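You operate a simulated robot arm through the tools that you are given. There is no shell and no other tool.

Carry out the task below with a simulated two-armed robot. There is one attempt and no reset: what you move stays moved.

TASK
Wipe up the spill on the press bench top with the rag there and put it back.

Only the result counts: the job must be done as asked and must still hold three seconds after the hand-in. Knocking over, shifting, dropping, spilling or breaking anything else fails it.

THE ROBOT
Two 6-joint arms with three-finger grippers on one trunk, on a base that moves. Base frame: it is fixed to the floor where the robot stands at the start and does not move with it; the origin is under the middle of the robot, x ahead of it, y to its left, z up. Units: mm, rad, N and s.
The left shoulder is at the start at [21, 170, 1483], the right one opposite. With the tool pointing down near the work surface each hand reaches from about 300 to 580 mm from the robot's upright axis, wherever it stands, measured 20 degrees to its own side. Places, roughly: rag [-2500, -1500, 750]. Payload 2.2 kg a hand.
The tool frame of a hand sits at the grasp point between the pads (the TCP): z along the fingers, y along the line on which they close. The tips reach 25 mm beyond it. The gripper opens to 104 mm; its body begins 74 mm behind the TCP.
Orientation is told as [roll, pitch, yaw] about the base's x, y, z axes, in that order, counted from this pose: with the fingers straight down and closing along the base's y, the tool's x points along the base's -x, its y along +y and its z along -z.

THE INTERFACE
- The arms move only by the tool servo_tool. It takes "left_moves", "right_moves" or both (then of equal length, played together; a hand with none holds still); each is a list of rows, each a list of 3 entries, a list of its own where there are three numbers: the turn, a rotation vector about the base's x, y, z in units of 4 degrees (1.0 is 4 degrees), then the shift along the base's x, y, z in units of 40 mm (1.0 is 40 mm), then the finger opening in mm, from 0 to 104. In form: [[[ax, ay, az], [dx, dy, dz], hand], ...]. A call has 1 to 20 rows; each row shifts and turns the commanded pose from where the row before left it. A call with a number of a shift or a turn outside -1 to 1 is refused whole. A row lasts 0.2 s, in which the tool goes at most 50 mm and 0.15 rad; a call with a longer step from one row to the next is refused whole, and so is a gripper value outside its range. Where a pose cannot be reached the arm comes as near as it can. A force on the tool above 40 N (or 10 N above the force at the start of the call, whichever is more), or a blocked arm, ends the call early, and 0.2 s more pass. The fingers move at their own pace (about 72 mm/s each) and stop on an object; they squeeze with about 26 N. The grip force told is the motor's: it shows also when the fingers shut on nothing. Time passes only in rows, and 0.2 s behind the last, so rows that do not move let the fingers close. It gives the time, the measured TCP pose, the force on the tool (base axes), the opening and the grip force at its end, in the units of the frame above (readings bear some noise), with the torque about the TCP (base axes, N m) and any sound that the robot's microphone picked up.
- Cameras (640 x 400 px; columns grow to the right, rows downward): "scene" is now at [157.1, 6, 1370.8]; the picture's right is [0.07, -1.00, 0.00], its down [-0.62, -0.04, -0.78] and it looks along [0.78, 0.05, -0.62] (base axes); focal length 275 px, centre (320, 200). "left" rides on the left gripper at [82, -3, -104] in its tool frame; the picture's right is [0.04, 1.00, 0.00], its down [-0.75, 0.03, -0.66] and it looks along [-0.66, 0.03, 0.75] (tool axes); focal length 256 px, centre (320, 200). "right" rides on the right gripper at [82, 3, -104] in its tool frame; the picture's right is [-0.04, 1.00, 0.00], its down [-0.75, -0.03, -0.66] and it looks along [-0.66, -0.03, 0.75] (tool axes); focal length 256 px, centre (320, 200). There is no depth. A picture from a camera that has moved, and an enlarged one, comes with that camera's place and axes in the base frame and with its lens.
- grab_frame(camera): a new picture of that camera. The clock stands still meanwhile.
- move_column(by): moves the trunk up (or, below 0, down) by that many mm; the arms and the scene camera ride with it, the base frame stays. It gives what a move gives, with no picture.
- steer(legs): drives the robot by 1 to 6 legs, each [ahead, left, turn to the left] in mm, mm and rad, along the robot's own axes; the way and the turn of a leg run together, so that a leg with both is an arc; at most 1500 mm and 3.142 rad a leg. The arms and the cameras ride along, it lands a little off, and it stops where it bumps. It gives what a move gives.
- aim_head(pan, tilt): turns the head with the scene camera to pan (to the left, within 1.047 rad either way) and tilt (down, from -0.506 to 1.204), counted from straight ahead of the robot (the tilt from the chest, where the trunk bows). It gives what a move gives.
- enlarge(camera, box): a new picture of the part [left, top, right, bottom] of that camera's present view, enlarged. The clock stands still meanwhile.
- sign_off(): hands the job in; it is judged then, once.

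Nothing tells you exact positions but the pictures and the camera data. Unless the task says otherwise, let go and move clear before handing in.

The tools are called after "Call:" as a command line: name --argument value ..., lists and objects as JSON in quotes. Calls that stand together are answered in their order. servo_tool: Moves the arms, as the interface text tells. Its arguments: {"type":"object","properties":{"left_moves":{"type":"array"},"right_moves":{"type":"array"}},"required":[]} The other tools are called the same way: move_column (by) moves the trunk up or down; steer (legs) drives the base; aim_head (pan, tilt) turns the head that bears the scene camera; grab_frame (camera) takes a picture; enlarge (camera, box) takes an enlarged picture of a part of a camera's view; sign_off () hands the job in.

At the start:

```text
time: 0.0
left_tool_pos: [516.1, 280.3, 1064.1]
left_ee_rot: [0.001, 0.002, -0.001]
left_ft_force: [-0.5, 0.1, 0.4]
left_ft_torque: [0.0, 0.02, 0.02]
left_gripper_width: 104.0
left_finger_force: 0.1
right_tool_pos: [549.6, -205.2, 997.2]
right_ee_rot: [0.001, 0.0, 0.0]
right_ft_force: [1.1, 0.3, 0.0]
right_ft_torque: [0.01, 0.01, -0.02]
right_gripper_width: 104.1
right_finger_force: 0.0
trunk travel left (down, up): [-675.0, 67.0]
robot x, y, heading: [1.6, -0.2, -0.003]
head pan, tilt (commanded): [0.07, 0.674]
```

scene: 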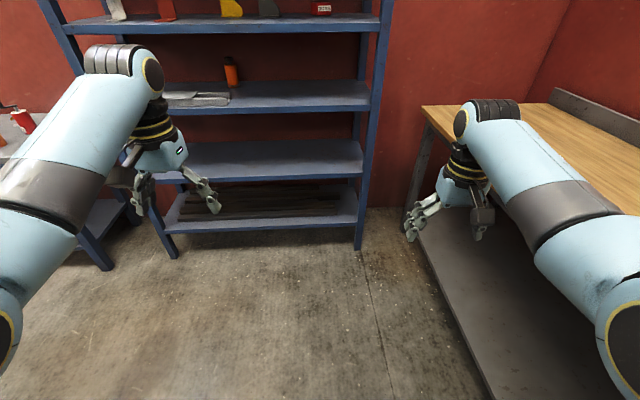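
right: 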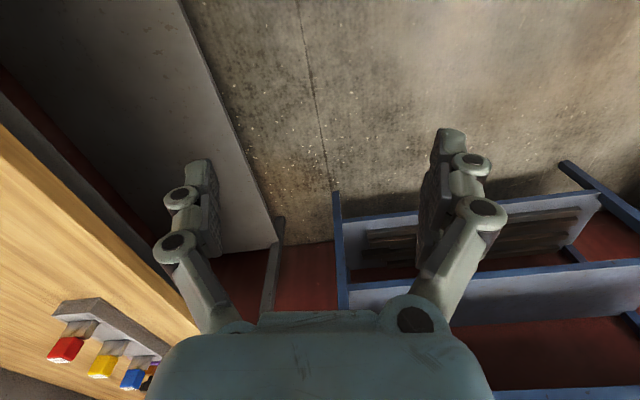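
left: 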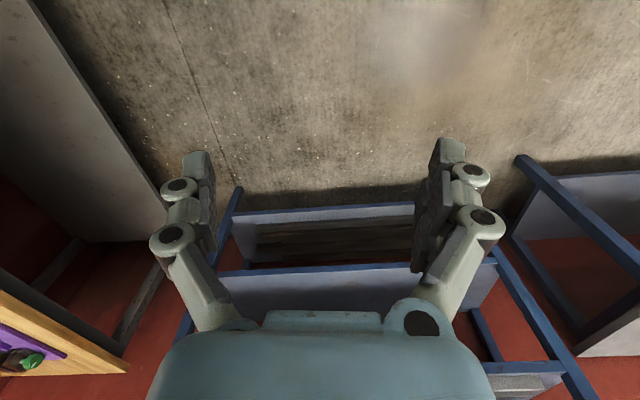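

I see a blue shelf ahead, a wooden bench on my right, and both arms extended in front of me. The rag is said to be behind me to the right, so I'll look right with the head first to understand the room before driving.

Call:
aim_head --pan -1.047 --tilt 0.3

```text
time: 1.3
left_tool_pos: [516.5, 279.3, 1062.9]
left_ee_rot: [0.0, 0.001, 0.001]
left_ft_force: [-0.1, 0.7, -0.1]
left_ft_torque: [0.02, 0.01, -0.02]
left_gripper_width: 104.2
left_finger_force: 0.1
right_tool_pos: [549.7, -205.9, 996.7]
right_ee_rot: [-0.001, 0.001, 0.0]
right_ft_force: [0.1, 0.4, -0.2]
right_ft_torque: [-0.01, -0.01, -0.01]
right_gripper_width: 103.8
right_finger_force: 0.0
trunk travel left (down, up): [-675.0, 67.0]
robot x, y, heading: [1.3, 1.9, -0.002]
head pan, tilt (commanded): [-1.047, 0.3]
```

The head is now turned right; I'll take a picture there.

Call:
grab_frame --camera "scene"

```text
taken
camera scene: at [118.2, -80.8, 1404.6], right [-0.87, -0.5, 0.0], down [-0.15, 0.26, -0.96], along [0.48, -0.83, -0.3], focal length 275 px, centre (320, 200)
```

scene: 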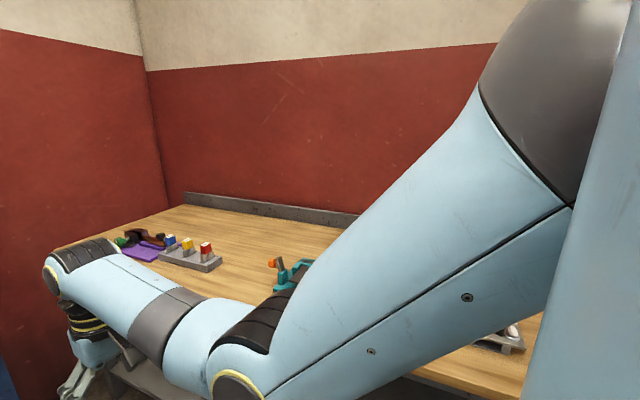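

The bench on my right carries switches and other items, and its front edge is close to me. I'll look left before planning a turn.

Call:
aim_head --pan 1.047 --tilt 0.4

Call:
grab_frame --camera "scene"

```text
time: 3.3
left_tool_pos: [517.4, 279.5, 1063.8]
left_ee_rot: [0.0, 0.0, 0.0]
left_ft_force: [-0.8, 0.5, 0.1]
left_ft_torque: [0.01, 0.03, 0.0]
left_gripper_width: 103.9
left_finger_force: 0.0
right_tool_pos: [548.7, -206.0, 995.5]
right_ee_rot: [-0.001, -0.001, 0.001]
right_ft_force: [1.4, -0.4, -0.1]
right_ft_torque: [0.04, 0.02, 0.0]
right_gripper_width: 104.0
right_finger_force: 0.0
trunk travel left (down, up): [-675.0, 67.0]
robot x, y, heading: [-1.6, -1.9, -0.0]
head pan, tilt (commanded): [1.047, 0.4]
```

```text
taken
camera scene: at [117.8, 80.2, 1395.4], right [0.87, -0.5, 0.0], down [-0.2, -0.34, -0.92], along [0.46, 0.8, -0.39], focal length 275 px, centre (320, 200)
```

scene: 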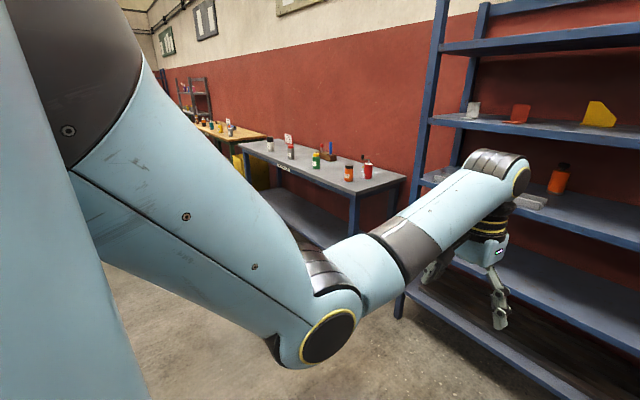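

There's open floor to my left, and the shelf stands about 1.3 m ahead. I'll turn left in place by a quarter turn and look again.

Call:
steer --legs '[[0, 0, 1.57]]'

Call:
grab_frame --camera "scene"

```text
time: 7.6
left_tool_pos: [-286.2, 513.5, 1063.4]
left_ee_rot: [-0.001, 0.0, 1.583]
left_ft_force: [-0.1, 0.8, 0.6]
left_ft_torque: [-0.01, -0.03, 0.0]
left_gripper_width: 104.1
left_finger_force: 0.1
right_tool_pos: [200.7, 551.2, 997.5]
right_ee_rot: [0.0, 0.001, 1.582]
right_ft_force: [-0.4, -1.1, -1.2]
right_ft_torque: [-0.01, 0.01, 0.03]
right_gripper_width: 104.0
right_finger_force: 0.0
trunk travel left (down, up): [-675.0, 67.0]
robot x, y, heading: [-0.8, -0.5, 1.582]
head pan, tilt (commanded): [1.047, 0.4]
```

```text
taken
camera scene: at [-81.0, 116.1, 1395.4], right [0.49, 0.87, 0.0], down [0.34, -0.19, -0.92], along [-0.8, 0.45, -0.39], focal length 275 px, centre (320, 200)
```

scene: 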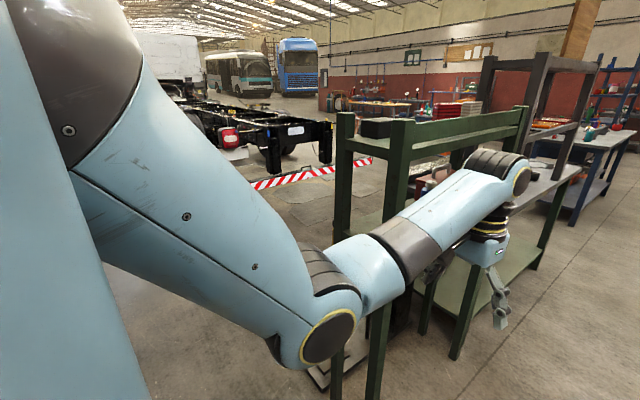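

There's a green rack about 0.9 m off to the rear-left, and the rag is further behind me. I'll turn another quarter turn, which keeps the hands inside a 0.7 m radius, and look ahead.

Call:
steer --legs '[[0, 0, 1.55]]'

Call:
aim_head --pan 0.3 --tilt 0.45

Call:
grab_frame --camera "scene"

```text
time: 11.8
left_tool_pos: [-514.7, -285.3, 1064.0]
left_ee_rot: [0.0, 0.001, -3.135]
left_ft_force: [-0.3, 0.2, 0.2]
left_ft_torque: [0.01, -0.01, -0.02]
left_gripper_width: 104.0
left_finger_force: 0.1
right_tool_pos: [-550.9, 202.5, 997.1]
right_ee_rot: [0.0, 0.002, -3.136]
right_ft_force: [0.1, 0.8, -0.2]
right_ft_torque: [0.03, -0.01, -0.01]
right_gripper_width: 104.1
right_finger_force: 0.0
trunk travel left (down, up): [-675.0, 67.0]
robot x, y, heading: [-2.0, -0.5, -3.135]
head pan, tilt (commanded): [1.047, 0.4]
```

```text
time: 12.9
left_tool_pos: [-515.4, -284.3, 1063.8]
left_ee_rot: [0.002, 0.001, -3.134]
left_ft_force: [0.0, -0.3, 0.4]
left_ft_torque: [-0.01, 0.01, 0.03]
left_gripper_width: 103.9
left_finger_force: 0.0
right_tool_pos: [-551.8, 201.7, 997.0]
right_ee_rot: [0.001, 0.001, -3.134]
right_ft_force: [-0.1, -0.9, 0.3]
right_ft_torque: [0.01, 0.01, 0.03]
right_gripper_width: 104.0
right_finger_force: 0.1
trunk travel left (down, up): [-675.0, 67.0]
robot x, y, heading: [-1.5, -1.1, -3.132]
head pan, tilt (commanded): [0.3, 0.45]
```

```text
taken
camera scene: at [-157.6, -28.5, 1390.7], right [-0.3, 0.95, 0.0], down [0.42, 0.13, -0.9], along [-0.86, -0.27, -0.44], focal length 275 px, centre (320, 200)
```

scene: 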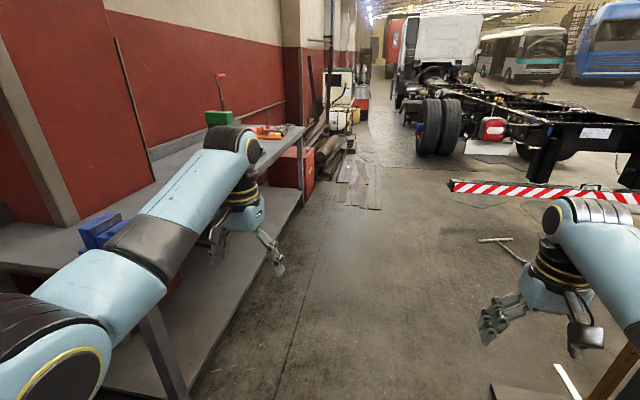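

A grey bench runs along the wall on my left (front edge about y = -950, from x ≈ -600 to -2650), with a blue vise, a green box and an orange item near its far end. I'll zoom in on that far end.

Call:
enlarge --camera "scene" --box '[180, 60, 380, 185]'

Call:
aim_head --pan 0.8 --tilt 0.4

Call:
grab_frame --camera "scene"

```text
3.20 times, centred on (280, 122) of scene
camera zoom: at [-157.6, -28.5, 1390.7], right [-0.3, 0.95, 0.0], down [0.42, 0.13, -0.9], along [-0.86, -0.27, -0.44], focal length 881 px, centre (448, 448)
```

zoom: 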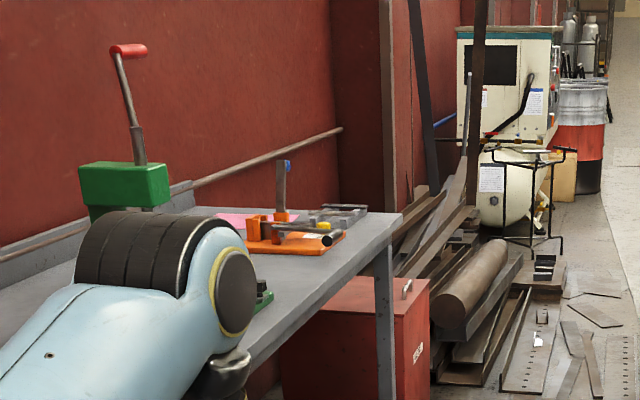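

```text
time: 13.8
left_tool_pos: [-515.5, -283.6, 1063.9]
left_ee_rot: [0.0, -0.001, -3.135]
left_ft_force: [0.7, 1.5, -0.7]
left_ft_torque: [0.01, 0.02, 0.03]
left_gripper_width: 104.0
left_finger_force: 0.0
right_tool_pos: [-550.5, 202.1, 996.8]
right_ee_rot: [0.0, 0.0, -3.134]
right_ft_force: [1.0, 0.1, 0.8]
right_ft_torque: [0.02, 0.01, 0.05]
right_gripper_width: 103.9
right_finger_force: 0.1
trunk travel left (down, up): [-675.0, 67.0]
robot x, y, heading: [-2.8, -4.3, -3.137]
head pan, tilt (commanded): [0.799, 0.4]
```

```text
taken
camera scene: at [-134.2, -67.4, 1395.4], right [-0.72, 0.69, 0.0], down [0.27, 0.28, -0.92], along [-0.64, -0.66, -0.39], focal length 275 px, centre (320, 200)
```

scene: 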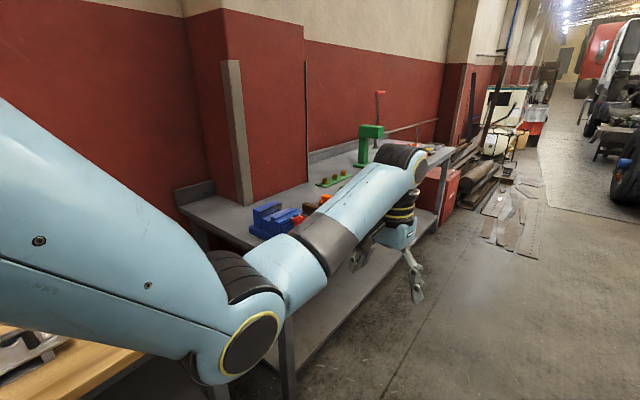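

The green item is an arbor press, so this grey bench is the press bench; a pink cloth lies near its far end by the orange tray. I'll drive 1.4 m straight ahead, parallel to the bench, and look again.

Call:
steer --legs '[[1400, 0, 0]]'

Call:
grab_frame --camera "scene"

```text
time: 20.8
left_tool_pos: [-1909.2, -288.6, 1063.1]
left_ee_rot: [0.001, 0.001, -3.14]
left_ft_force: [-0.4, 0.5, 0.4]
left_ft_torque: [0.0, 0.02, 0.01]
left_gripper_width: 104.1
left_finger_force: 0.1
right_tool_pos: [-1944.7, 197.8, 996.2]
right_ee_rot: [-0.001, -0.001, -3.141]
right_ft_force: [-0.1, 0.0, -0.2]
right_ft_torque: [0.0, -0.03, 0.0]
right_gripper_width: 104.4
right_finger_force: 0.0
trunk travel left (down, up): [-675.0, 67.0]
robot x, y, heading: [-1390.9, -5.9, -3.136]
head pan, tilt (commanded): [0.799, 0.4]
```

```text
taken
camera scene: at [-1528.2, -73.2, 1395.4], right [-0.72, 0.7, 0.0], down [0.27, 0.28, -0.92], along [-0.64, -0.66, -0.39], focal length 275 px, centre (320, 200)
```

scene: 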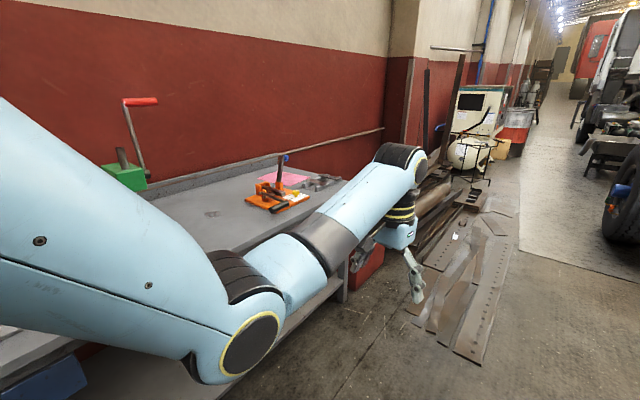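

I'm now alongside the bench. I see a pink sheet behind the orange tray and a faint dark patch on the bench top; I'll zoom in.

Call:
enlarge --camera "scene" --box '[160, 130, 360, 255]'

```text
3.20 times, centred on (260, 192) of scene
camera zoom: at [-1528.2, -73.2, 1395.4], right [-0.72, 0.7, 0.0], down [0.27, 0.28, -0.92], along [-0.64, -0.66, -0.39], focal length 881 px, centre (512, 224)
```

zoom: 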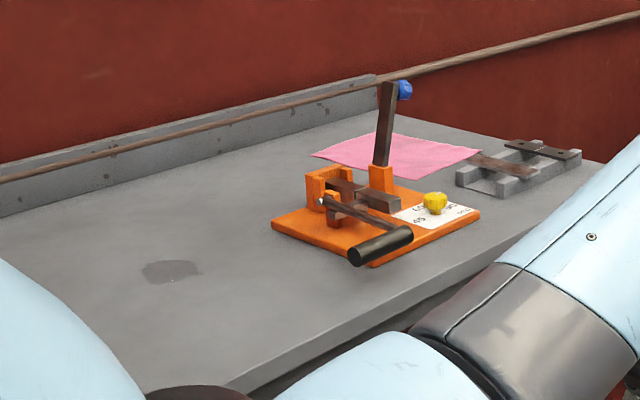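

The spill is a dark oval patch near mid-bench, left of the orange lever jig; the pink rag lies flat behind the jig with its lever standing in front of it. I'll drive on 650 mm and turn to face the bench for better measurements.

Call:
steer --legs '[[700, 0, 0], [0, 0, 1.566]]'

Call:
aim_head --pan 0.0 --tilt 0.5

Call:
grab_frame --camera "scene"

```text
time: 28.4
left_tool_pos: [-1813.9, -525.6, 1064.2]
left_ee_rot: [0.0, 0.002, -1.566]
left_ft_force: [0.0, 0.0, -1.0]
left_ft_torque: [0.01, 0.0, 0.0]
left_gripper_width: 103.9
left_finger_force: 0.0
right_tool_pos: [-2300.2, -559.7, 997.5]
right_ee_rot: [0.001, -0.001, -1.567]
right_ft_force: [0.1, 0.7, 0.4]
right_ft_torque: [-0.03, 0.01, 0.01]
right_gripper_width: 104.0
right_finger_force: 0.1
trunk travel left (down, up): [-675.0, 67.0]
robot x, y, heading: [-2099.3, -10.0, -1.569]
head pan, tilt (commanded): [0.799, 0.4]
```

```text
time: 29.6
left_tool_pos: [-1814.1, -525.9, 1064.0]
left_ee_rot: [0.001, 0.0, -1.569]
left_ft_force: [-0.5, 0.2, 1.1]
left_ft_torque: [0.01, -0.02, 0.03]
left_gripper_width: 103.9
left_finger_force: 0.1
right_tool_pos: [-2300.6, -560.7, 996.3]
right_ee_rot: [0.001, 0.0, -1.568]
right_ft_force: [-0.3, 1.2, 0.4]
right_ft_torque: [-0.02, 0.01, -0.05]
right_gripper_width: 104.0
right_finger_force: 0.0
trunk travel left (down, up): [-675.0, 67.0]
robot x, y, heading: [-2093.6, -8.1, -1.565]
head pan, tilt (commanded): [0.0, 0.499]
```

```text
taken
camera scene: at [-2094.3, -170.7, 1386.2], right [-1.0, 0.0, 0.0], down [0.0, 0.48, -0.88], along [0.0, -0.88, -0.48], focal length 275 px, centre (320, 200)
```

scene: 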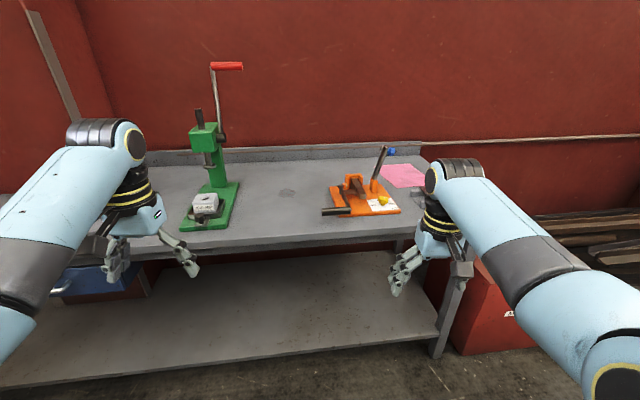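

Call:
enlarge --camera "scene" --box '[180, 130, 340, 230]'

Call:
enlarge --camera "scene" --box '[310, 130, 470, 230]'

```text
4.00 times, centred on (260, 180) of scene
camera zoom: at [-2094.3, -170.7, 1386.2], right [-1.0, 0.0, 0.0], down [0.0, 0.48, -0.88], along [0.0, -0.88, -0.48], focal length 1101 px, centre (560, 280)
```

zoom: 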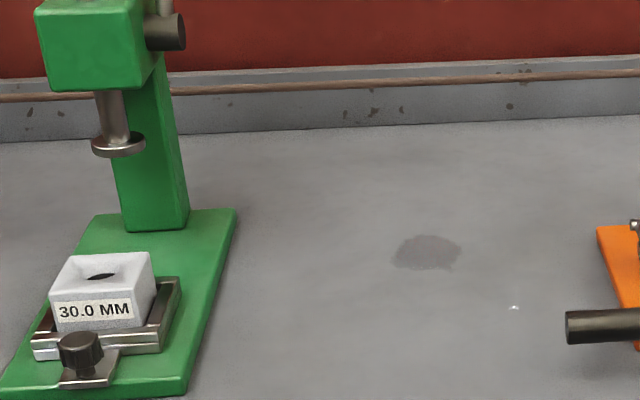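

```text
4.00 times, centred on (390, 180) of scene
camera zoom: at [-2094.3, -170.7, 1386.2], right [-1.0, 0.0, 0.0], down [0.0, 0.48, -0.88], along [0.0, -0.88, -0.48], focal length 1101 px, centre (40, 280)
```

zoom: 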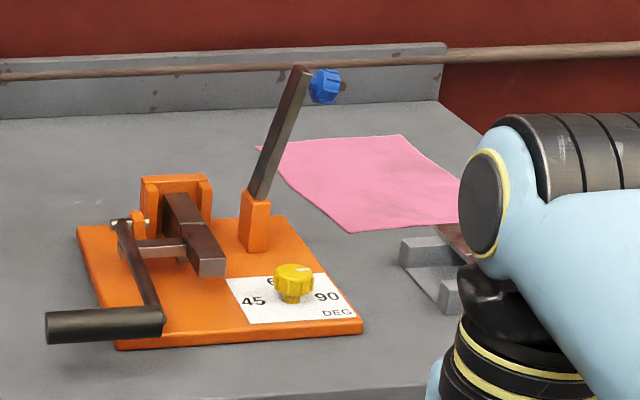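

Facing the bench now: the dark spill is around (-1955, -1215), the pink rag about 200×260 mm around (-2480, -1400), with bench top height about 850 and front edge near y = -900. The orange jig sits between them, so I'll look down to see how far my own base protrudes before approaching.

Call:
aim_head --pan 0.0 --tilt 1.2

Call:
grab_frame --camera "scene"

Call:
grab_frame --camera "right"

Call:
grab_frame --camera "left"

```text
time: 30.6
left_tool_pos: [-1812.5, -524.9, 1062.9]
left_ee_rot: [0.001, 0.0, -1.568]
left_ft_force: [0.0, 0.2, 0.2]
left_ft_torque: [0.03, 0.0, 0.02]
left_gripper_width: 104.0
left_finger_force: 0.0
right_tool_pos: [-2299.7, -560.2, 995.9]
right_ee_rot: [-0.001, 0.0, -1.569]
right_ft_force: [0.0, 0.0, 0.2]
right_ft_torque: [-0.02, -0.01, 0.01]
right_gripper_width: 103.9
right_finger_force: 0.1
trunk travel left (down, up): [-675.0, 67.0]
robot x, y, heading: [-2096.2, -8.9, -1.566]
head pan, tilt (commanded): [0.0, 1.201]
```

```text
taken
camera scene: at [-2094.5, -135.7, 1332.6], right [-1.0, 0.0, 0.0], down [0.0, 0.93, -0.36], along [0.0, -0.36, -0.93], focal length 275 px, centre (320, 200)
```

scene: 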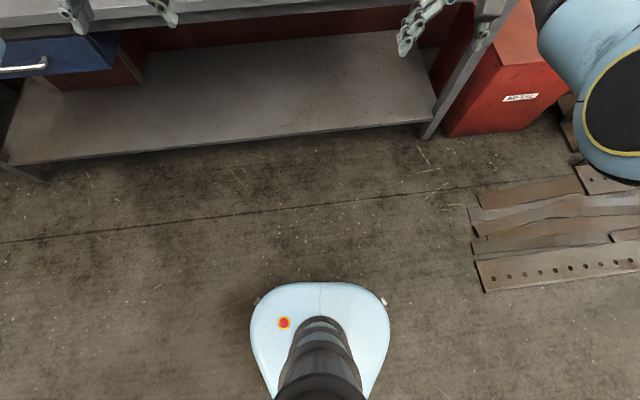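

```text
taken
camera right: at [-2295.9, -477.4, 1100.2], right [1.0, -0.04, 0.0], down [-0.03, -0.75, 0.66], along [-0.02, -0.66, -0.75], focal length 256 px, centre (320, 200)
```

right: 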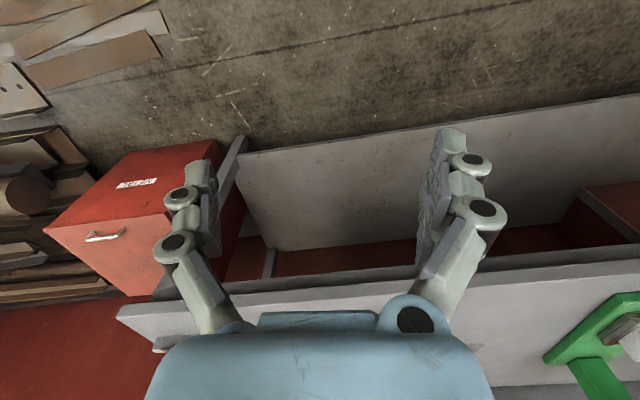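

```text
taken
camera left: at [-1816.6, -443.9, 1167.5], right [1.0, 0.04, 0.0], down [0.03, -0.75, 0.66], along [0.03, -0.66, -0.75], focal length 256 px, centre (320, 200)
```

left: 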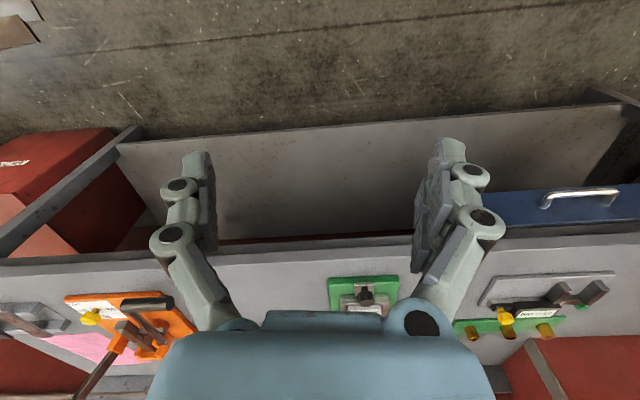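

My base front reaches about 225 mm ahead of my axis, and the bench legs and lower shelf sit at about y = -1000, so I can get the axis close to the bench. I'll sidestep right about 210 mm and approach to y ≈ -480 for a closer look.

Call:
steer --legs '[[0, -210, 0], [470, 0, 0]]'

Call:
aim_head --pan -0.15 --tilt 0.7

Call:
grab_frame --camera "scene"

Call:
grab_frame --camera "right"

```text
time: 34.7
left_tool_pos: [-2017.9, -1006.7, 1062.8]
left_ee_rot: [0.0, 0.001, -1.563]
left_ft_force: [0.1, -0.3, -0.1]
left_ft_torque: [0.0, -0.01, 0.01]
left_gripper_width: 103.9
left_finger_force: 0.0
right_tool_pos: [-2504.9, -1042.1, 996.5]
right_ee_rot: [0.002, 0.002, -1.566]
right_ft_force: [0.0, 0.0, 0.2]
right_ft_torque: [0.02, -0.01, 0.03]
right_gripper_width: 104.1
right_finger_force: 0.1
trunk travel left (down, up): [-675.0, 67.0]
robot x, y, heading: [-2304.9, -489.5, -1.567]
head pan, tilt (commanded): [0.0, 1.201]
```

```text
time: 35.7
left_tool_pos: [-2019.8, -1005.9, 1062.9]
left_ee_rot: [0.001, 0.001, -1.566]
left_ft_force: [0.4, -0.3, 0.1]
left_ft_torque: [0.01, 0.0, 0.02]
left_gripper_width: 103.6
left_finger_force: 0.0
right_tool_pos: [-2504.8, -1042.4, 996.9]
right_ee_rot: [-0.001, -0.001, -1.566]
right_ft_force: [0.3, -0.8, 0.3]
right_ft_torque: [0.0, 0.01, 0.02]
right_gripper_width: 104.1
right_finger_force: 0.0
trunk travel left (down, up): [-675.0, 67.0]
robot x, y, heading: [-2302.1, -491.8, -1.568]
head pan, tilt (commanded): [-0.15, 0.7]
```

```text
taken
camera scene: at [-2312.5, -645.8, 1368.4], right [-0.99, 0.14, 0.0], down [0.09, 0.64, -0.76], along [-0.11, -0.76, -0.65], focal length 275 px, centre (320, 200)
```

scene: 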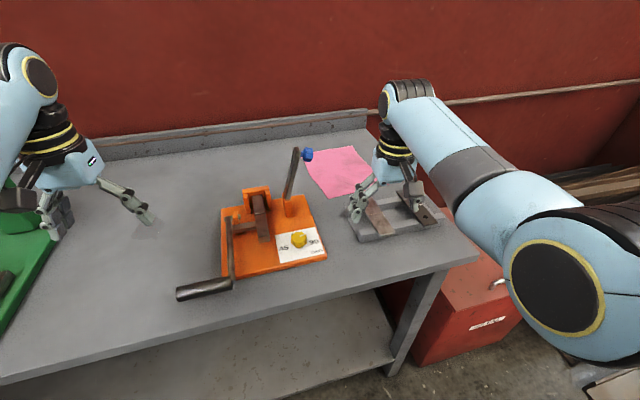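

```text
taken
camera right: at [-2500.8, -959.8, 1100.2], right [1.0, -0.04, 0.0], down [-0.03, -0.75, 0.66], along [-0.02, -0.66, -0.75], focal length 256 px, centre (320, 200)
```

right: 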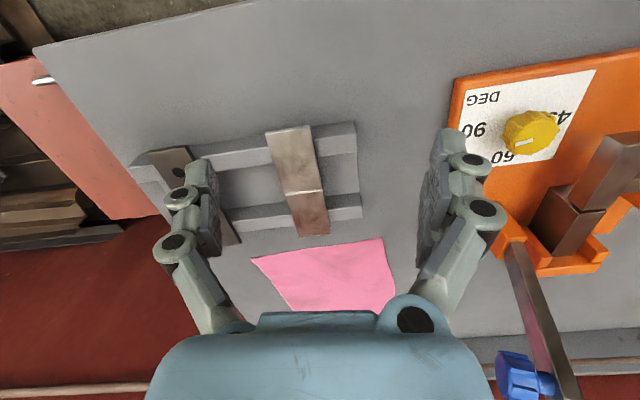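

The right wrist camera now sees the pink rag flat behind a grey fixture with steel plates. I'll zoom both views to triangulate the rag and the bench height precisely.

Call:
enlarge --camera "scene" --box '[260, 120, 420, 220]'

Call:
enlarge --camera "right" --box '[220, 180, 420, 305]'

Call:
grab_frame --camera "left"

```text
4.00 times, centred on (340, 170) of scene
camera zoom: at [-2312.5, -645.8, 1368.4], right [-0.99, 0.14, 0.0], down [0.09, 0.64, -0.76], along [-0.11, -0.76, -0.65], focal length 1101 px, centre (240, 320)
```

zoom: 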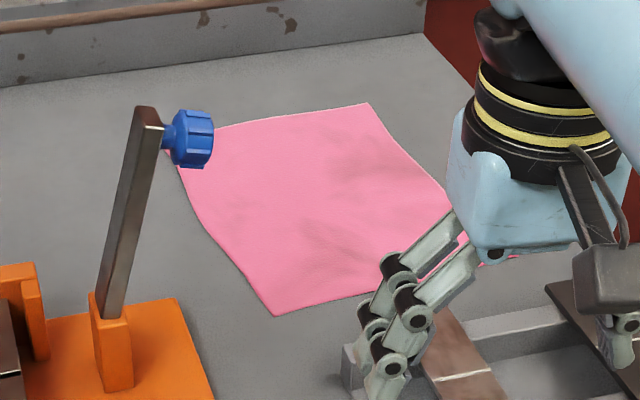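

```text
3.20 times, centred on (320, 242) of right
camera zoom: at [-2500.8, -959.8, 1100.2], right [1.0, -0.04, 0.0], down [-0.03, -0.75, 0.66], along [-0.02, -0.66, -0.75], focal length 819 px, centre (320, 64)
```

zoom: 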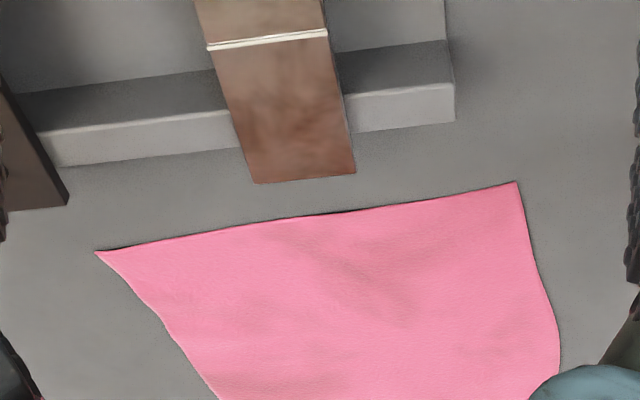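

```text
taken
camera left: at [-2021.4, -925.5, 1167.5], right [1.0, 0.05, 0.0], down [0.03, -0.75, 0.66], along [0.03, -0.66, -0.76], focal length 256 px, centre (320, 200)
```

left: 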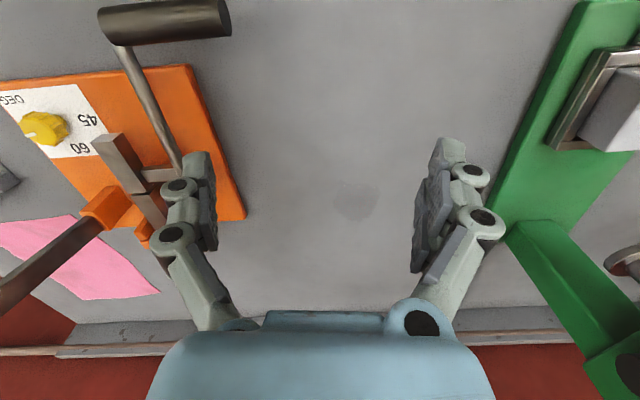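

Triangulation puts the bench top at z ≈ 865, the rag's corners at about (-2425,-1240), (-2622,-1286), (-2564,-1531), (-2383,-1500), and the spill at about (-1950,-1196). The jig's blue knob is at about (-2365,-1181,1047). Next I check clearance between my base and the bench before going closer, and retract the left hand.

Call:
servo_tool --left_moves '[[[0, 0, 0], [0, 0.5, 0.5], 104], [[0, 0, 0], [0, 0.9, 0.5], 104], [[0, 0, 0], [0, 0.9, 0.5], 104], [[0, 0, 0], [0, 0.9, 0.5], 104], [[0, 0, 0], [0, 0.9, 0.5], 104], [[0, 0, 0], [0, 0.5, 0.3], 104]]'

Call:
aim_head --pan 0.0 --tilt 1.2

Call:
grab_frame --camera "scene"

```text
time: 37.1
left_tool_pos: [-1984.8, -863.0, 1055.4]
left_ee_rot: [-0.002, -0.004, -1.565]
left_ft_force: [-0.2, 0.5, 0.2]
left_ft_torque: [-0.03, 0.04, 0.02]
left_gripper_width: 103.9
left_finger_force: 0.1
left hand out of reach, approached as far as the arm can: row 2, 3, 4, 5, 6
right_tool_pos: [-2503.5, -1041.5, 997.1]
right_ee_rot: [-0.002, 0.0, -1.566]
right_ft_force: [-0.3, 0.1, -1.0]
right_ft_torque: [0.0, -0.01, -0.01]
right_gripper_width: 104.2
right_finger_force: 0.1
trunk travel left (down, up): [-675.0, 67.0]
robot x, y, heading: [-2300.2, -490.3, -1.569]
head pan, tilt (commanded): [-0.15, 0.7]
```

```text
time: 38.0
left_tool_pos: [-1985.0, -863.0, 1055.5]
left_ee_rot: [-0.001, -0.003, -1.568]
left_ft_force: [-0.4, 0.0, 0.4]
left_ft_torque: [0.0, -0.01, 0.0]
left_gripper_width: 104.6
left_finger_force: 0.0
right_tool_pos: [-2505.0, -1041.3, 997.5]
right_ee_rot: [0.001, 0.0, -1.564]
right_ft_force: [-1.2, 0.7, 0.4]
right_ft_torque: [0.02, -0.04, 0.02]
right_gripper_width: 103.9
right_finger_force: 0.1
trunk travel left (down, up): [-675.0, 67.0]
robot x, y, heading: [-2302.0, -492.0, -1.567]
head pan, tilt (commanded): [0.0, 1.201]
```

```text
taken
camera scene: at [-2299.9, -617.6, 1332.6], right [-1.0, 0.0, 0.0], down [0.0, 0.93, -0.36], along [0.0, -0.36, -0.93], focal length 275 px, centre (320, 200)
```

scene: 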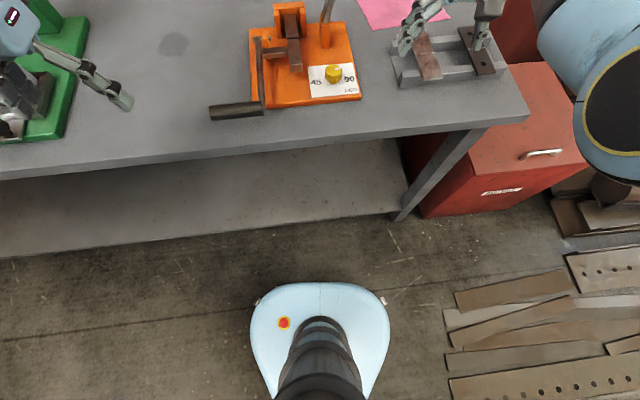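

The lower shelf edge is at about y = -988 (z ≈ 153) and the bench top edge at y ≈ -910, so my axis can safely go to about y = -710. Before that, I'll test how far the right hand can extend forward at this height, in free air.

Call:
servo_tool --right_moves '[[[0, 0, 0], [0, -0.5, 0], 104], [[0, 0, 0], [0, -1, 0], 104], [[0, 0, 0], [0, -1, 0], 104]]'

```text
time: 38.8
left_tool_pos: [-1986.0, -863.0, 1056.1]
left_ee_rot: [-0.002, -0.002, -1.566]
left_ft_force: [0.2, -0.2, -0.6]
left_ft_torque: [-0.02, 0.0, 0.02]
left_gripper_width: 104.0
left_finger_force: 0.1
right_tool_pos: [-2504.2, -1118.1, 1000.7]
right_ee_rot: [0.0, -0.003, -1.565]
right_ft_force: [-0.3, 0.1, 0.9]
right_ft_torque: [0.01, -0.02, 0.05]
right_gripper_width: 104.1
right_finger_force: 0.1
right hand out of reach, approached as far as the arm can: row 3
trunk travel left (down, up): [-675.0, 67.0]
robot x, y, heading: [-2298.0, -493.1, -1.56]
head pan, tilt (commanded): [0.0, 1.201]
```

The right hand reaches about 625 mm ahead at z = 1000, and lowering the trunk will give more reach at bench height. I'll shift 30 mm right and drive in 210 mm, keeping the hands well above the bench items.

Call:
steer --legs '[[0, -30, 0], [205, 0, 0]]'

Call:
grab_frame --camera "scene"

Call:
grab_frame --camera "right"

```text
time: 40.9
left_tool_pos: [-2015.7, -1070.9, 1054.3]
left_ee_rot: [-0.002, -0.001, -1.568]
left_ft_force: [-0.7, -0.4, 0.4]
left_ft_torque: [0.03, -0.01, -0.04]
left_gripper_width: 104.2
left_finger_force: 0.1
right_tool_pos: [-2536.4, -1323.6, 998.7]
right_ee_rot: [0.0, 0.002, -1.567]
right_ft_force: [0.0, -0.4, 0.0]
right_ft_torque: [0.04, 0.02, -0.02]
right_gripper_width: 103.9
right_finger_force: 0.1
trunk travel left (down, up): [-675.0, 67.0]
robot x, y, heading: [-2331.4, -695.5, -1.569]
head pan, tilt (commanded): [0.0, 1.201]
```

```text
taken
camera scene: at [-2329.7, -824.7, 1332.5], right [-1.0, 0.0, 0.0], down [0.0, 0.93, -0.36], along [0.0, -0.36, -0.93], focal length 275 px, centre (320, 200)
```

scene: 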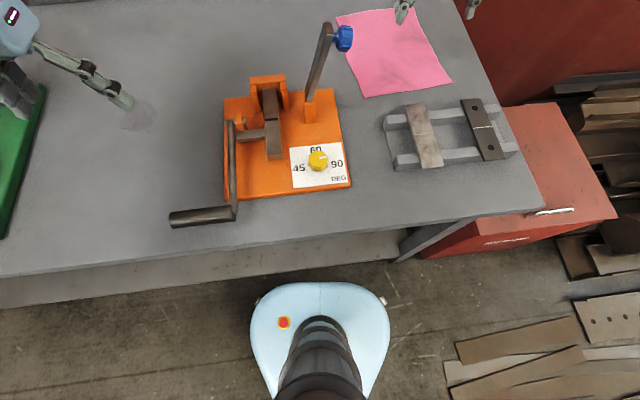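

```text
taken
camera right: at [-2531.6, -1240.8, 1102.6], right [1.0, -0.04, 0.0], down [-0.03, -0.75, 0.66], along [-0.02, -0.66, -0.76], focal length 256 px, centre (320, 200)
```

right: 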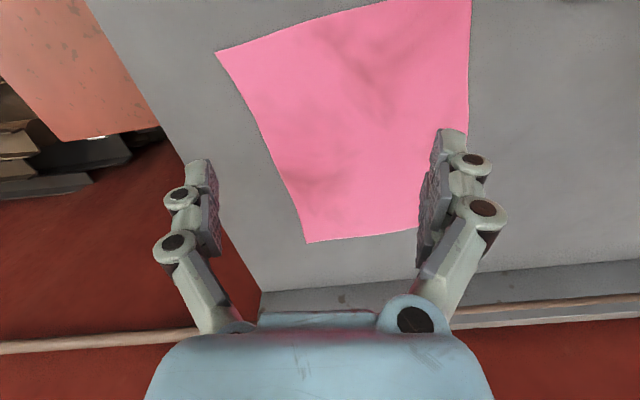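

Seen from above, the rag's centre is at about (-2498,-1388), consistent with my earlier estimate. I'll raise the right hand, centre it over the rag's axis, narrow the fingers, then lower the trunk for more reach.

Call:
servo_tool --right_moves '[[[0, 0, 0], [0.25, 0, 0.8], 80], [[0, 0, 0], [0.25, 0, 0.8], 80], [[0, 0, 0], [0.25, 0, 0.8], 80]]'

Call:
move_column --by -170

Call:
grab_frame --camera "right"

Call:
aim_head --pan -0.3 --tilt 0.9

Call:
grab_frame --camera "scene"

```text
time: 41.7
left_tool_pos: [-2014.4, -1068.0, 1055.3]
left_ee_rot: [-0.001, -0.003, -1.566]
left_ft_force: [0.4, -0.5, 0.2]
left_ft_torque: [-0.02, 0.05, 0.0]
left_gripper_width: 104.0
left_finger_force: 0.0
right_tool_pos: [-2506.0, -1323.5, 1096.3]
right_ee_rot: [0.001, 0.002, -1.567]
right_ft_force: [0.6, 0.6, -0.2]
right_ft_torque: [0.0, -0.01, -0.02]
right_gripper_width: 79.9
right_finger_force: 0.0
trunk travel left (down, up): [-675.0, 67.0]
robot x, y, heading: [-2329.6, -698.4, -1.566]
head pan, tilt (commanded): [0.0, 1.201]
```

```text
time: 43.6
left_tool_pos: [-2014.8, -1070.1, 885.9]
left_ee_rot: [-0.002, -0.005, -1.567]
left_ft_force: [0.4, -0.4, -1.2]
left_ft_torque: [0.03, -0.01, 0.0]
left_gripper_width: 104.0
left_finger_force: 0.0
right_tool_pos: [-2505.4, -1322.4, 925.3]
right_ee_rot: [0.0, 0.001, -1.566]
right_ft_force: [-0.4, -0.3, -0.4]
right_ft_torque: [0.01, 0.05, 0.0]
right_gripper_width: 80.1
right_finger_force: 0.1
trunk travel left (down, up): [-505.0, 237.0]
robot x, y, heading: [-2329.2, -696.2, -1.567]
head pan, tilt (commanded): [0.0, 1.201]
```

```text
taken
camera right: at [-2501.5, -1239.9, 1029.3], right [1.0, -0.04, 0.0], down [-0.03, -0.75, 0.66], along [-0.02, -0.66, -0.75], focal length 256 px, centre (320, 200)
```

right: 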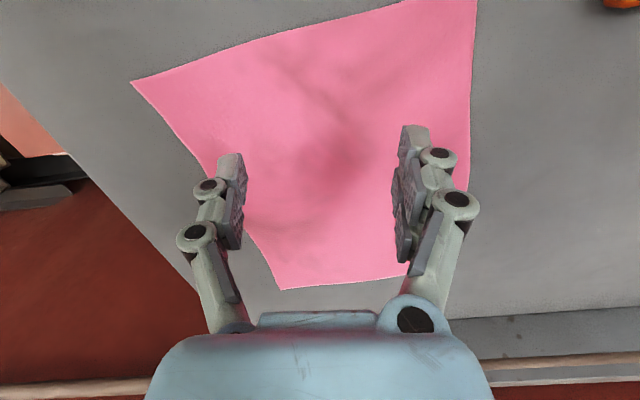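

```text
time: 44.4
left_tool_pos: [-2013.7, -1069.2, 885.5]
left_ee_rot: [-0.002, -0.004, -1.566]
left_ft_force: [0.4, -1.4, 0.9]
left_ft_torque: [0.0, 0.01, 0.01]
left_gripper_width: 103.8
left_finger_force: 0.0
right_tool_pos: [-2505.6, -1321.5, 925.5]
right_ee_rot: [-0.001, 0.001, -1.567]
right_ft_force: [1.1, 0.6, -0.3]
right_ft_torque: [-0.01, 0.01, 0.02]
right_gripper_width: 80.0
right_finger_force: 0.0
trunk travel left (down, up): [-505.0, 237.0]
robot x, y, heading: [-2334.9, -693.7, -1.569]
head pan, tilt (commanded): [-0.3, 0.901]
```

```text
taken
camera scene: at [-2351.7, -841.5, 1181.2], right [-0.96, 0.29, 0.0], down [0.23, 0.75, -0.62], along [-0.18, -0.59, -0.78], focal length 275 px, centre (320, 200)
```

scene: 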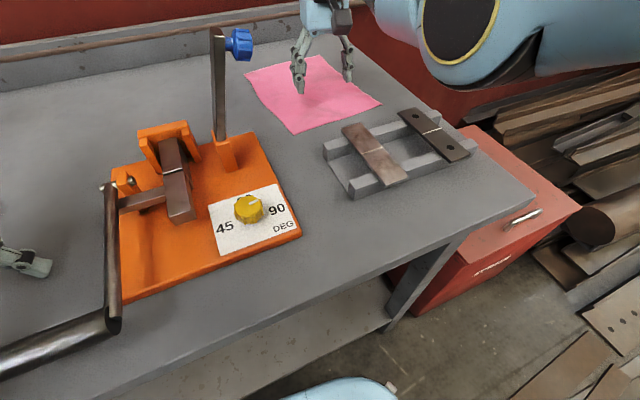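

The left hand was lowered along with the trunk and is now nearly at bench level (no contact force), so I'll raise it straight up right away.

Call:
servo_tool --left_moves '[[[0, 0, 0], [0, 0, 0.6], 104], [[0, 0, 0], [0, 0, 1], 104], [[0, 0, 0], [0, 0, 1], 104], [[0, 0, 0], [0, 0, 1], 104]]'

Call:
enlarge --camera "scene" --box '[220, 10, 420, 135]'

```text
time: 45.4
left_tool_pos: [-1953.0, -1041.8, 976.1]
left_ee_rot: [-0.006, -0.007, -1.567]
left_ft_force: [0.1, -0.1, 0.6]
left_ft_torque: [-0.01, 0.02, -0.03]
left_gripper_width: 104.0
left_finger_force: 0.0
left hand out of reach, approached as far as the arm can: row 1, 2, 3, 4
right_tool_pos: [-2505.0, -1323.3, 926.2]
right_ee_rot: [0.002, 0.001, -1.568]
right_ft_force: [0.1, -0.7, 0.0]
right_ft_torque: [0.0, 0.0, -0.04]
right_gripper_width: 80.0
right_finger_force: 0.1
trunk travel left (down, up): [-505.0, 237.0]
robot x, y, heading: [-2331.2, -698.6, -1.567]
head pan, tilt (commanded): [-0.3, 0.901]
```

```text
3.20 times, centred on (320, 72) of scene
camera zoom: at [-2351.6, -841.3, 1181.3], right [-0.96, 0.29, 0.0], down [0.23, 0.75, -0.62], along [-0.18, -0.59, -0.78], focal length 881 px, centre (320, 608)
```

zoom: 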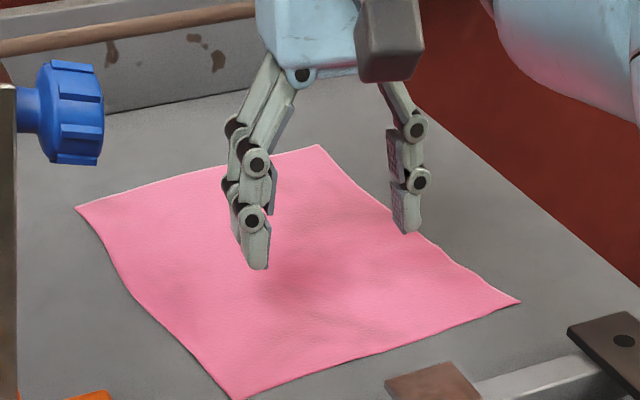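

The left hand is now clear at z = 976. The right fingers (two on the +x side, one on the -x side) hover over the rag; I'll move 20 mm forward and descend to just above the cloth.

Call:
servo_tool --right_moves '[[[0, 0, 0], [0, -0.5, 0], 80], [[0, 0, 0], [0, 0, -0.4], 80], [[0, 0, 0], [0, 0, -0.35], 80], [[0, 0, 0], [0, 0, 0], 80]]'

Call:
enlarge --camera "scene" --box '[220, 10, 420, 135]'

```text
time: 46.4
left_tool_pos: [-1952.0, -1043.4, 977.0]
left_ee_rot: [-0.004, -0.008, -1.568]
left_ft_force: [-0.2, 0.4, -0.2]
left_ft_torque: [0.04, 0.01, 0.02]
left_gripper_width: 103.9
left_finger_force: 0.0
right_tool_pos: [-2506.0, -1342.0, 896.6]
right_ee_rot: [0.0, 0.0, -1.568]
right_ft_force: [-0.2, -0.4, 0.2]
right_ft_torque: [-0.02, 0.0, -0.01]
right_gripper_width: 79.9
right_finger_force: 0.1
trunk travel left (down, up): [-505.0, 237.0]
robot x, y, heading: [-2329.6, -697.6, -1.565]
head pan, tilt (commanded): [-0.3, 0.901]
```

```text
3.20 times, centred on (320, 72) of scene
camera zoom: at [-2351.7, -841.3, 1181.2], right [-0.96, 0.29, 0.0], down [0.23, 0.75, -0.62], along [-0.18, -0.59, -0.78], focal length 881 px, centre (320, 608)
```

zoom: 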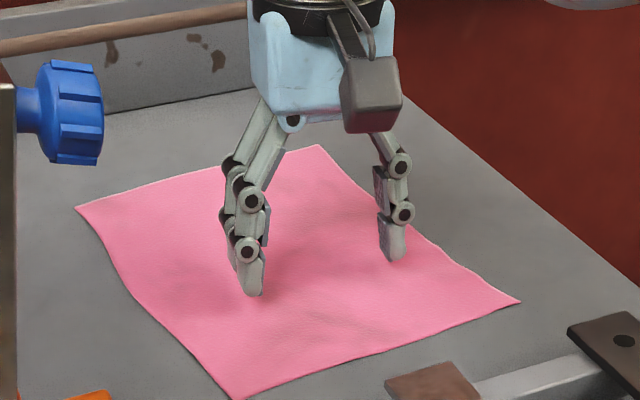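

The tips are about a centimetre above the cloth. I'll go down in small steps and watch for contact force.

Call:
servo_tool --right_moves '[[[0, 0, 0], [0, 0, -0.12], 80], [[0, 0, 0], [0, 0, 0], 80]]'

Call:
servo_tool --right_moves '[[[0, 0, 0], [0, 0, -0.1], 80], [[0, 0, 0], [0, 0, 0], 80]]'

```text
time: 47.0
left_tool_pos: [-1951.8, -1043.3, 976.8]
left_ee_rot: [-0.004, -0.008, -1.568]
left_ft_force: [-0.7, 0.3, -0.2]
left_ft_torque: [-0.03, 0.01, -0.01]
left_gripper_width: 104.0
left_finger_force: 0.0
right_tool_pos: [-2506.1, -1342.7, 891.4]
right_ee_rot: [-0.002, 0.001, -1.568]
right_ft_force: [0.0, 0.6, -0.1]
right_ft_torque: [0.0, 0.03, -0.02]
right_gripper_width: 79.9
right_finger_force: 0.1
trunk travel left (down, up): [-505.0, 237.0]
robot x, y, heading: [-2333.5, -696.0, -1.563]
head pan, tilt (commanded): [-0.3, 0.901]
```

```text
time: 47.6
left_tool_pos: [-1950.7, -1041.8, 976.3]
left_ee_rot: [-0.006, -0.008, -1.565]
left_ft_force: [0.7, 0.7, 0.8]
left_ft_torque: [-0.01, 0.02, -0.02]
left_gripper_width: 103.9
left_finger_force: 0.1
right_tool_pos: [-2505.8, -1342.0, 887.9]
right_ee_rot: [-0.001, 0.0, -1.568]
right_ft_force: [-0.6, 0.3, -0.4]
right_ft_torque: [-0.01, 0.01, 0.03]
right_gripper_width: 79.9
right_finger_force: 0.1
trunk travel left (down, up): [-505.0, 237.0]
robot x, y, heading: [-2330.3, -696.7, -1.565]
head pan, tilt (commanded): [-0.3, 0.901]
```

No contact yet with the tips at about z = 863. I'll continue in 3–4 mm steps.

Call:
servo_tool --right_moves '[[[0, 0, 0], [0, 0, -0.08], 80], [[0, 0, 0], [0, 0, 0], 80]]'

Call:
servo_tool --right_moves '[[[0, 0, 0], [0, 0, -0.08], 80], [[0, 0, 0], [0, 0, 0], 80]]'

```text
time: 48.2
left_tool_pos: [-1952.8, -1042.8, 977.2]
left_ee_rot: [-0.005, -0.01, -1.568]
left_ft_force: [0.2, 1.0, 0.1]
left_ft_torque: [0.01, 0.04, 0.03]
left_gripper_width: 104.0
left_finger_force: 0.0
right_tool_pos: [-2505.0, -1341.2, 883.7]
right_ee_rot: [-0.001, -0.001, -1.567]
right_ft_force: [0.3, 1.4, 1.5]
right_ft_torque: [-0.01, 0.01, 0.01]
right_gripper_width: 80.3
right_finger_force: 0.2
trunk travel left (down, up): [-505.0, 237.0]
robot x, y, heading: [-2331.8, -692.8, -1.57]
head pan, tilt (commanded): [-0.3, 0.901]
```

```text
time: 48.8
left_tool_pos: [-1953.0, -1041.6, 977.6]
left_ee_rot: [-0.007, -0.008, -1.567]
left_ft_force: [-1.0, 0.6, 0.4]
left_ft_torque: [0.0, 0.0, -0.01]
left_gripper_width: 104.2
left_finger_force: 0.1
right_tool_pos: [-2505.4, -1342.4, 884.5]
right_ee_rot: [-0.001, -0.003, -1.566]
right_ft_force: [0.5, 0.2, 21.1]
right_ft_torque: [0.07, -0.29, 0.02]
right_gripper_width: 79.3
right_finger_force: 6.6
trunk travel left (down, up): [-505.0, 237.0]
robot x, y, heading: [-2330.0, -695.2, -1.568]
head pan, tilt (commanded): [-0.3, 0.901]
```

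Contact at about TCP z = 884 (cloth surface near z = 859), pressing with 21 N. I'll ease off slightly and close the fingers to gather the cloth.

Call:
servo_tool --right_moves '[[[0, 0, 0], [0, 0, 0.03], 80], [[0, 0, 0], [0, 0, 0], 60], [[0, 0, 0], [0, 0, 0], 40], [[0, 0, 0], [0, 0, 0], 20], [[0, 0, 0], [0, 0, 0], 0], [[0, 0, 0], [0, 0, 0], 0], [[0, 0, 0], [0, 0, 0], 0]]'

Call:
enlarge --camera "scene" --box '[220, 10, 420, 135]'

Call:
grab_frame --camera "right"

```text
time: 50.4
left_tool_pos: [-1952.6, -1040.3, 977.7]
left_ee_rot: [-0.009, -0.011, -1.567]
left_ft_force: [0.0, 0.0, 0.1]
left_ft_torque: [-0.03, -0.02, -0.01]
left_gripper_width: 104.0
left_finger_force: 0.0
right_tool_pos: [-2506.9, -1341.1, 886.4]
right_ee_rot: [-0.003, -0.008, -1.569]
right_ft_force: [-2.6, 0.4, 34.7]
right_ft_torque: [0.13, 0.02, 0.06]
right_gripper_width: 4.1
right_finger_force: 25.6
trunk travel left (down, up): [-505.0, 237.0]
robot x, y, heading: [-2332.2, -699.1, -1.568]
head pan, tilt (commanded): [-0.3, 0.901]
```

```text
3.20 times, centred on (320, 72) of scene
camera zoom: at [-2351.1, -838.3, 1181.8], right [-0.96, 0.29, 0.0], down [0.23, 0.75, -0.62], along [-0.18, -0.6, -0.78], focal length 881 px, centre (320, 608)
```

zoom: 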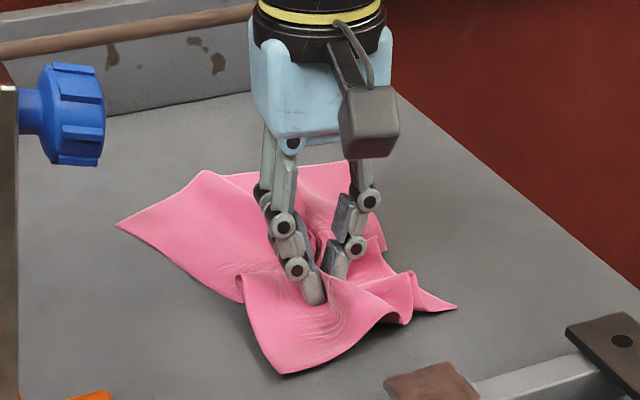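

```text
taken
camera right: at [-2501.4, -1258.6, 989.3], right [1.0, -0.04, 0.0], down [-0.03, -0.75, 0.66], along [-0.03, -0.66, -0.75], focal length 256 px, centre (320, 200)
```

right: 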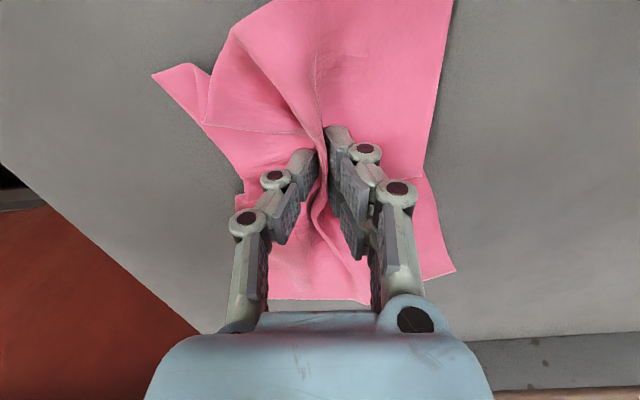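

The rag is soft and has been gathered between the fingers (4 mm gap, full grip force). I'll lift it gently and check that it comes along.

Call:
servo_tool --right_moves '[[[0, 0, 0], [0, 0, 0.3], 0], [[0, 0, 0], [0, 0, 0.5], 0], [[0, 0, 0], [0, 0, 0.7], 0], [[0, 0, 0], [0, 0, 0.7], 0], [[0, 0, 0], [0, 0, 0.7], 0], [[0, 0, 0], [0, 0, 0], 0]]'

Call:
grab_frame --camera "scene"

Call:
grab_frame --camera "right"

```text
time: 51.8
left_tool_pos: [-1952.7, -1043.8, 977.3]
left_ee_rot: [-0.006, -0.008, -1.566]
left_ft_force: [0.5, 0.1, 0.4]
left_ft_torque: [0.0, 0.02, 0.01]
left_gripper_width: 104.1
left_finger_force: 0.1
right_tool_pos: [-2506.2, -1343.0, 997.2]
right_ee_rot: [-0.001, 0.003, -1.568]
right_ft_force: [0.4, 0.0, -0.6]
right_ft_torque: [0.0, 0.0, 0.03]
right_gripper_width: 3.7
right_finger_force: 25.8
trunk travel left (down, up): [-505.0, 237.0]
robot x, y, heading: [-2330.9, -699.8, -1.566]
head pan, tilt (commanded): [-0.3, 0.901]
```

```text
taken
camera scene: at [-2351.8, -841.6, 1181.2], right [-0.96, 0.29, 0.0], down [0.23, 0.75, -0.62], along [-0.18, -0.59, -0.78], focal length 275 px, centre (320, 200)
```

scene: 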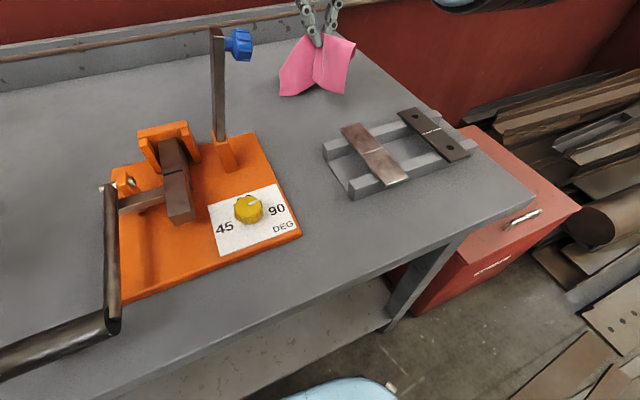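

```text
taken
camera right: at [-2502.3, -1260.6, 1100.8], right [1.0, -0.04, 0.0], down [-0.03, -0.75, 0.66], along [-0.02, -0.66, -0.76], focal length 256 px, centre (320, 200)
```

right: 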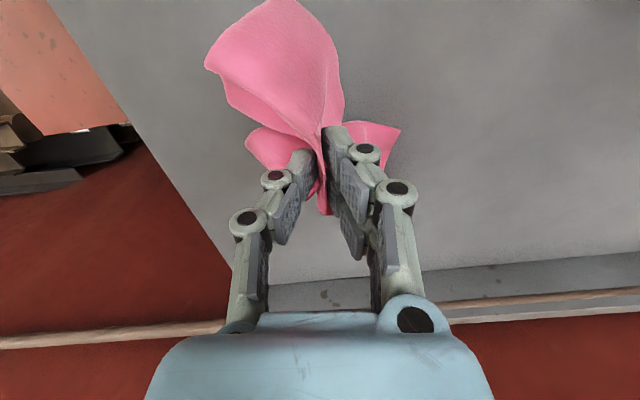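

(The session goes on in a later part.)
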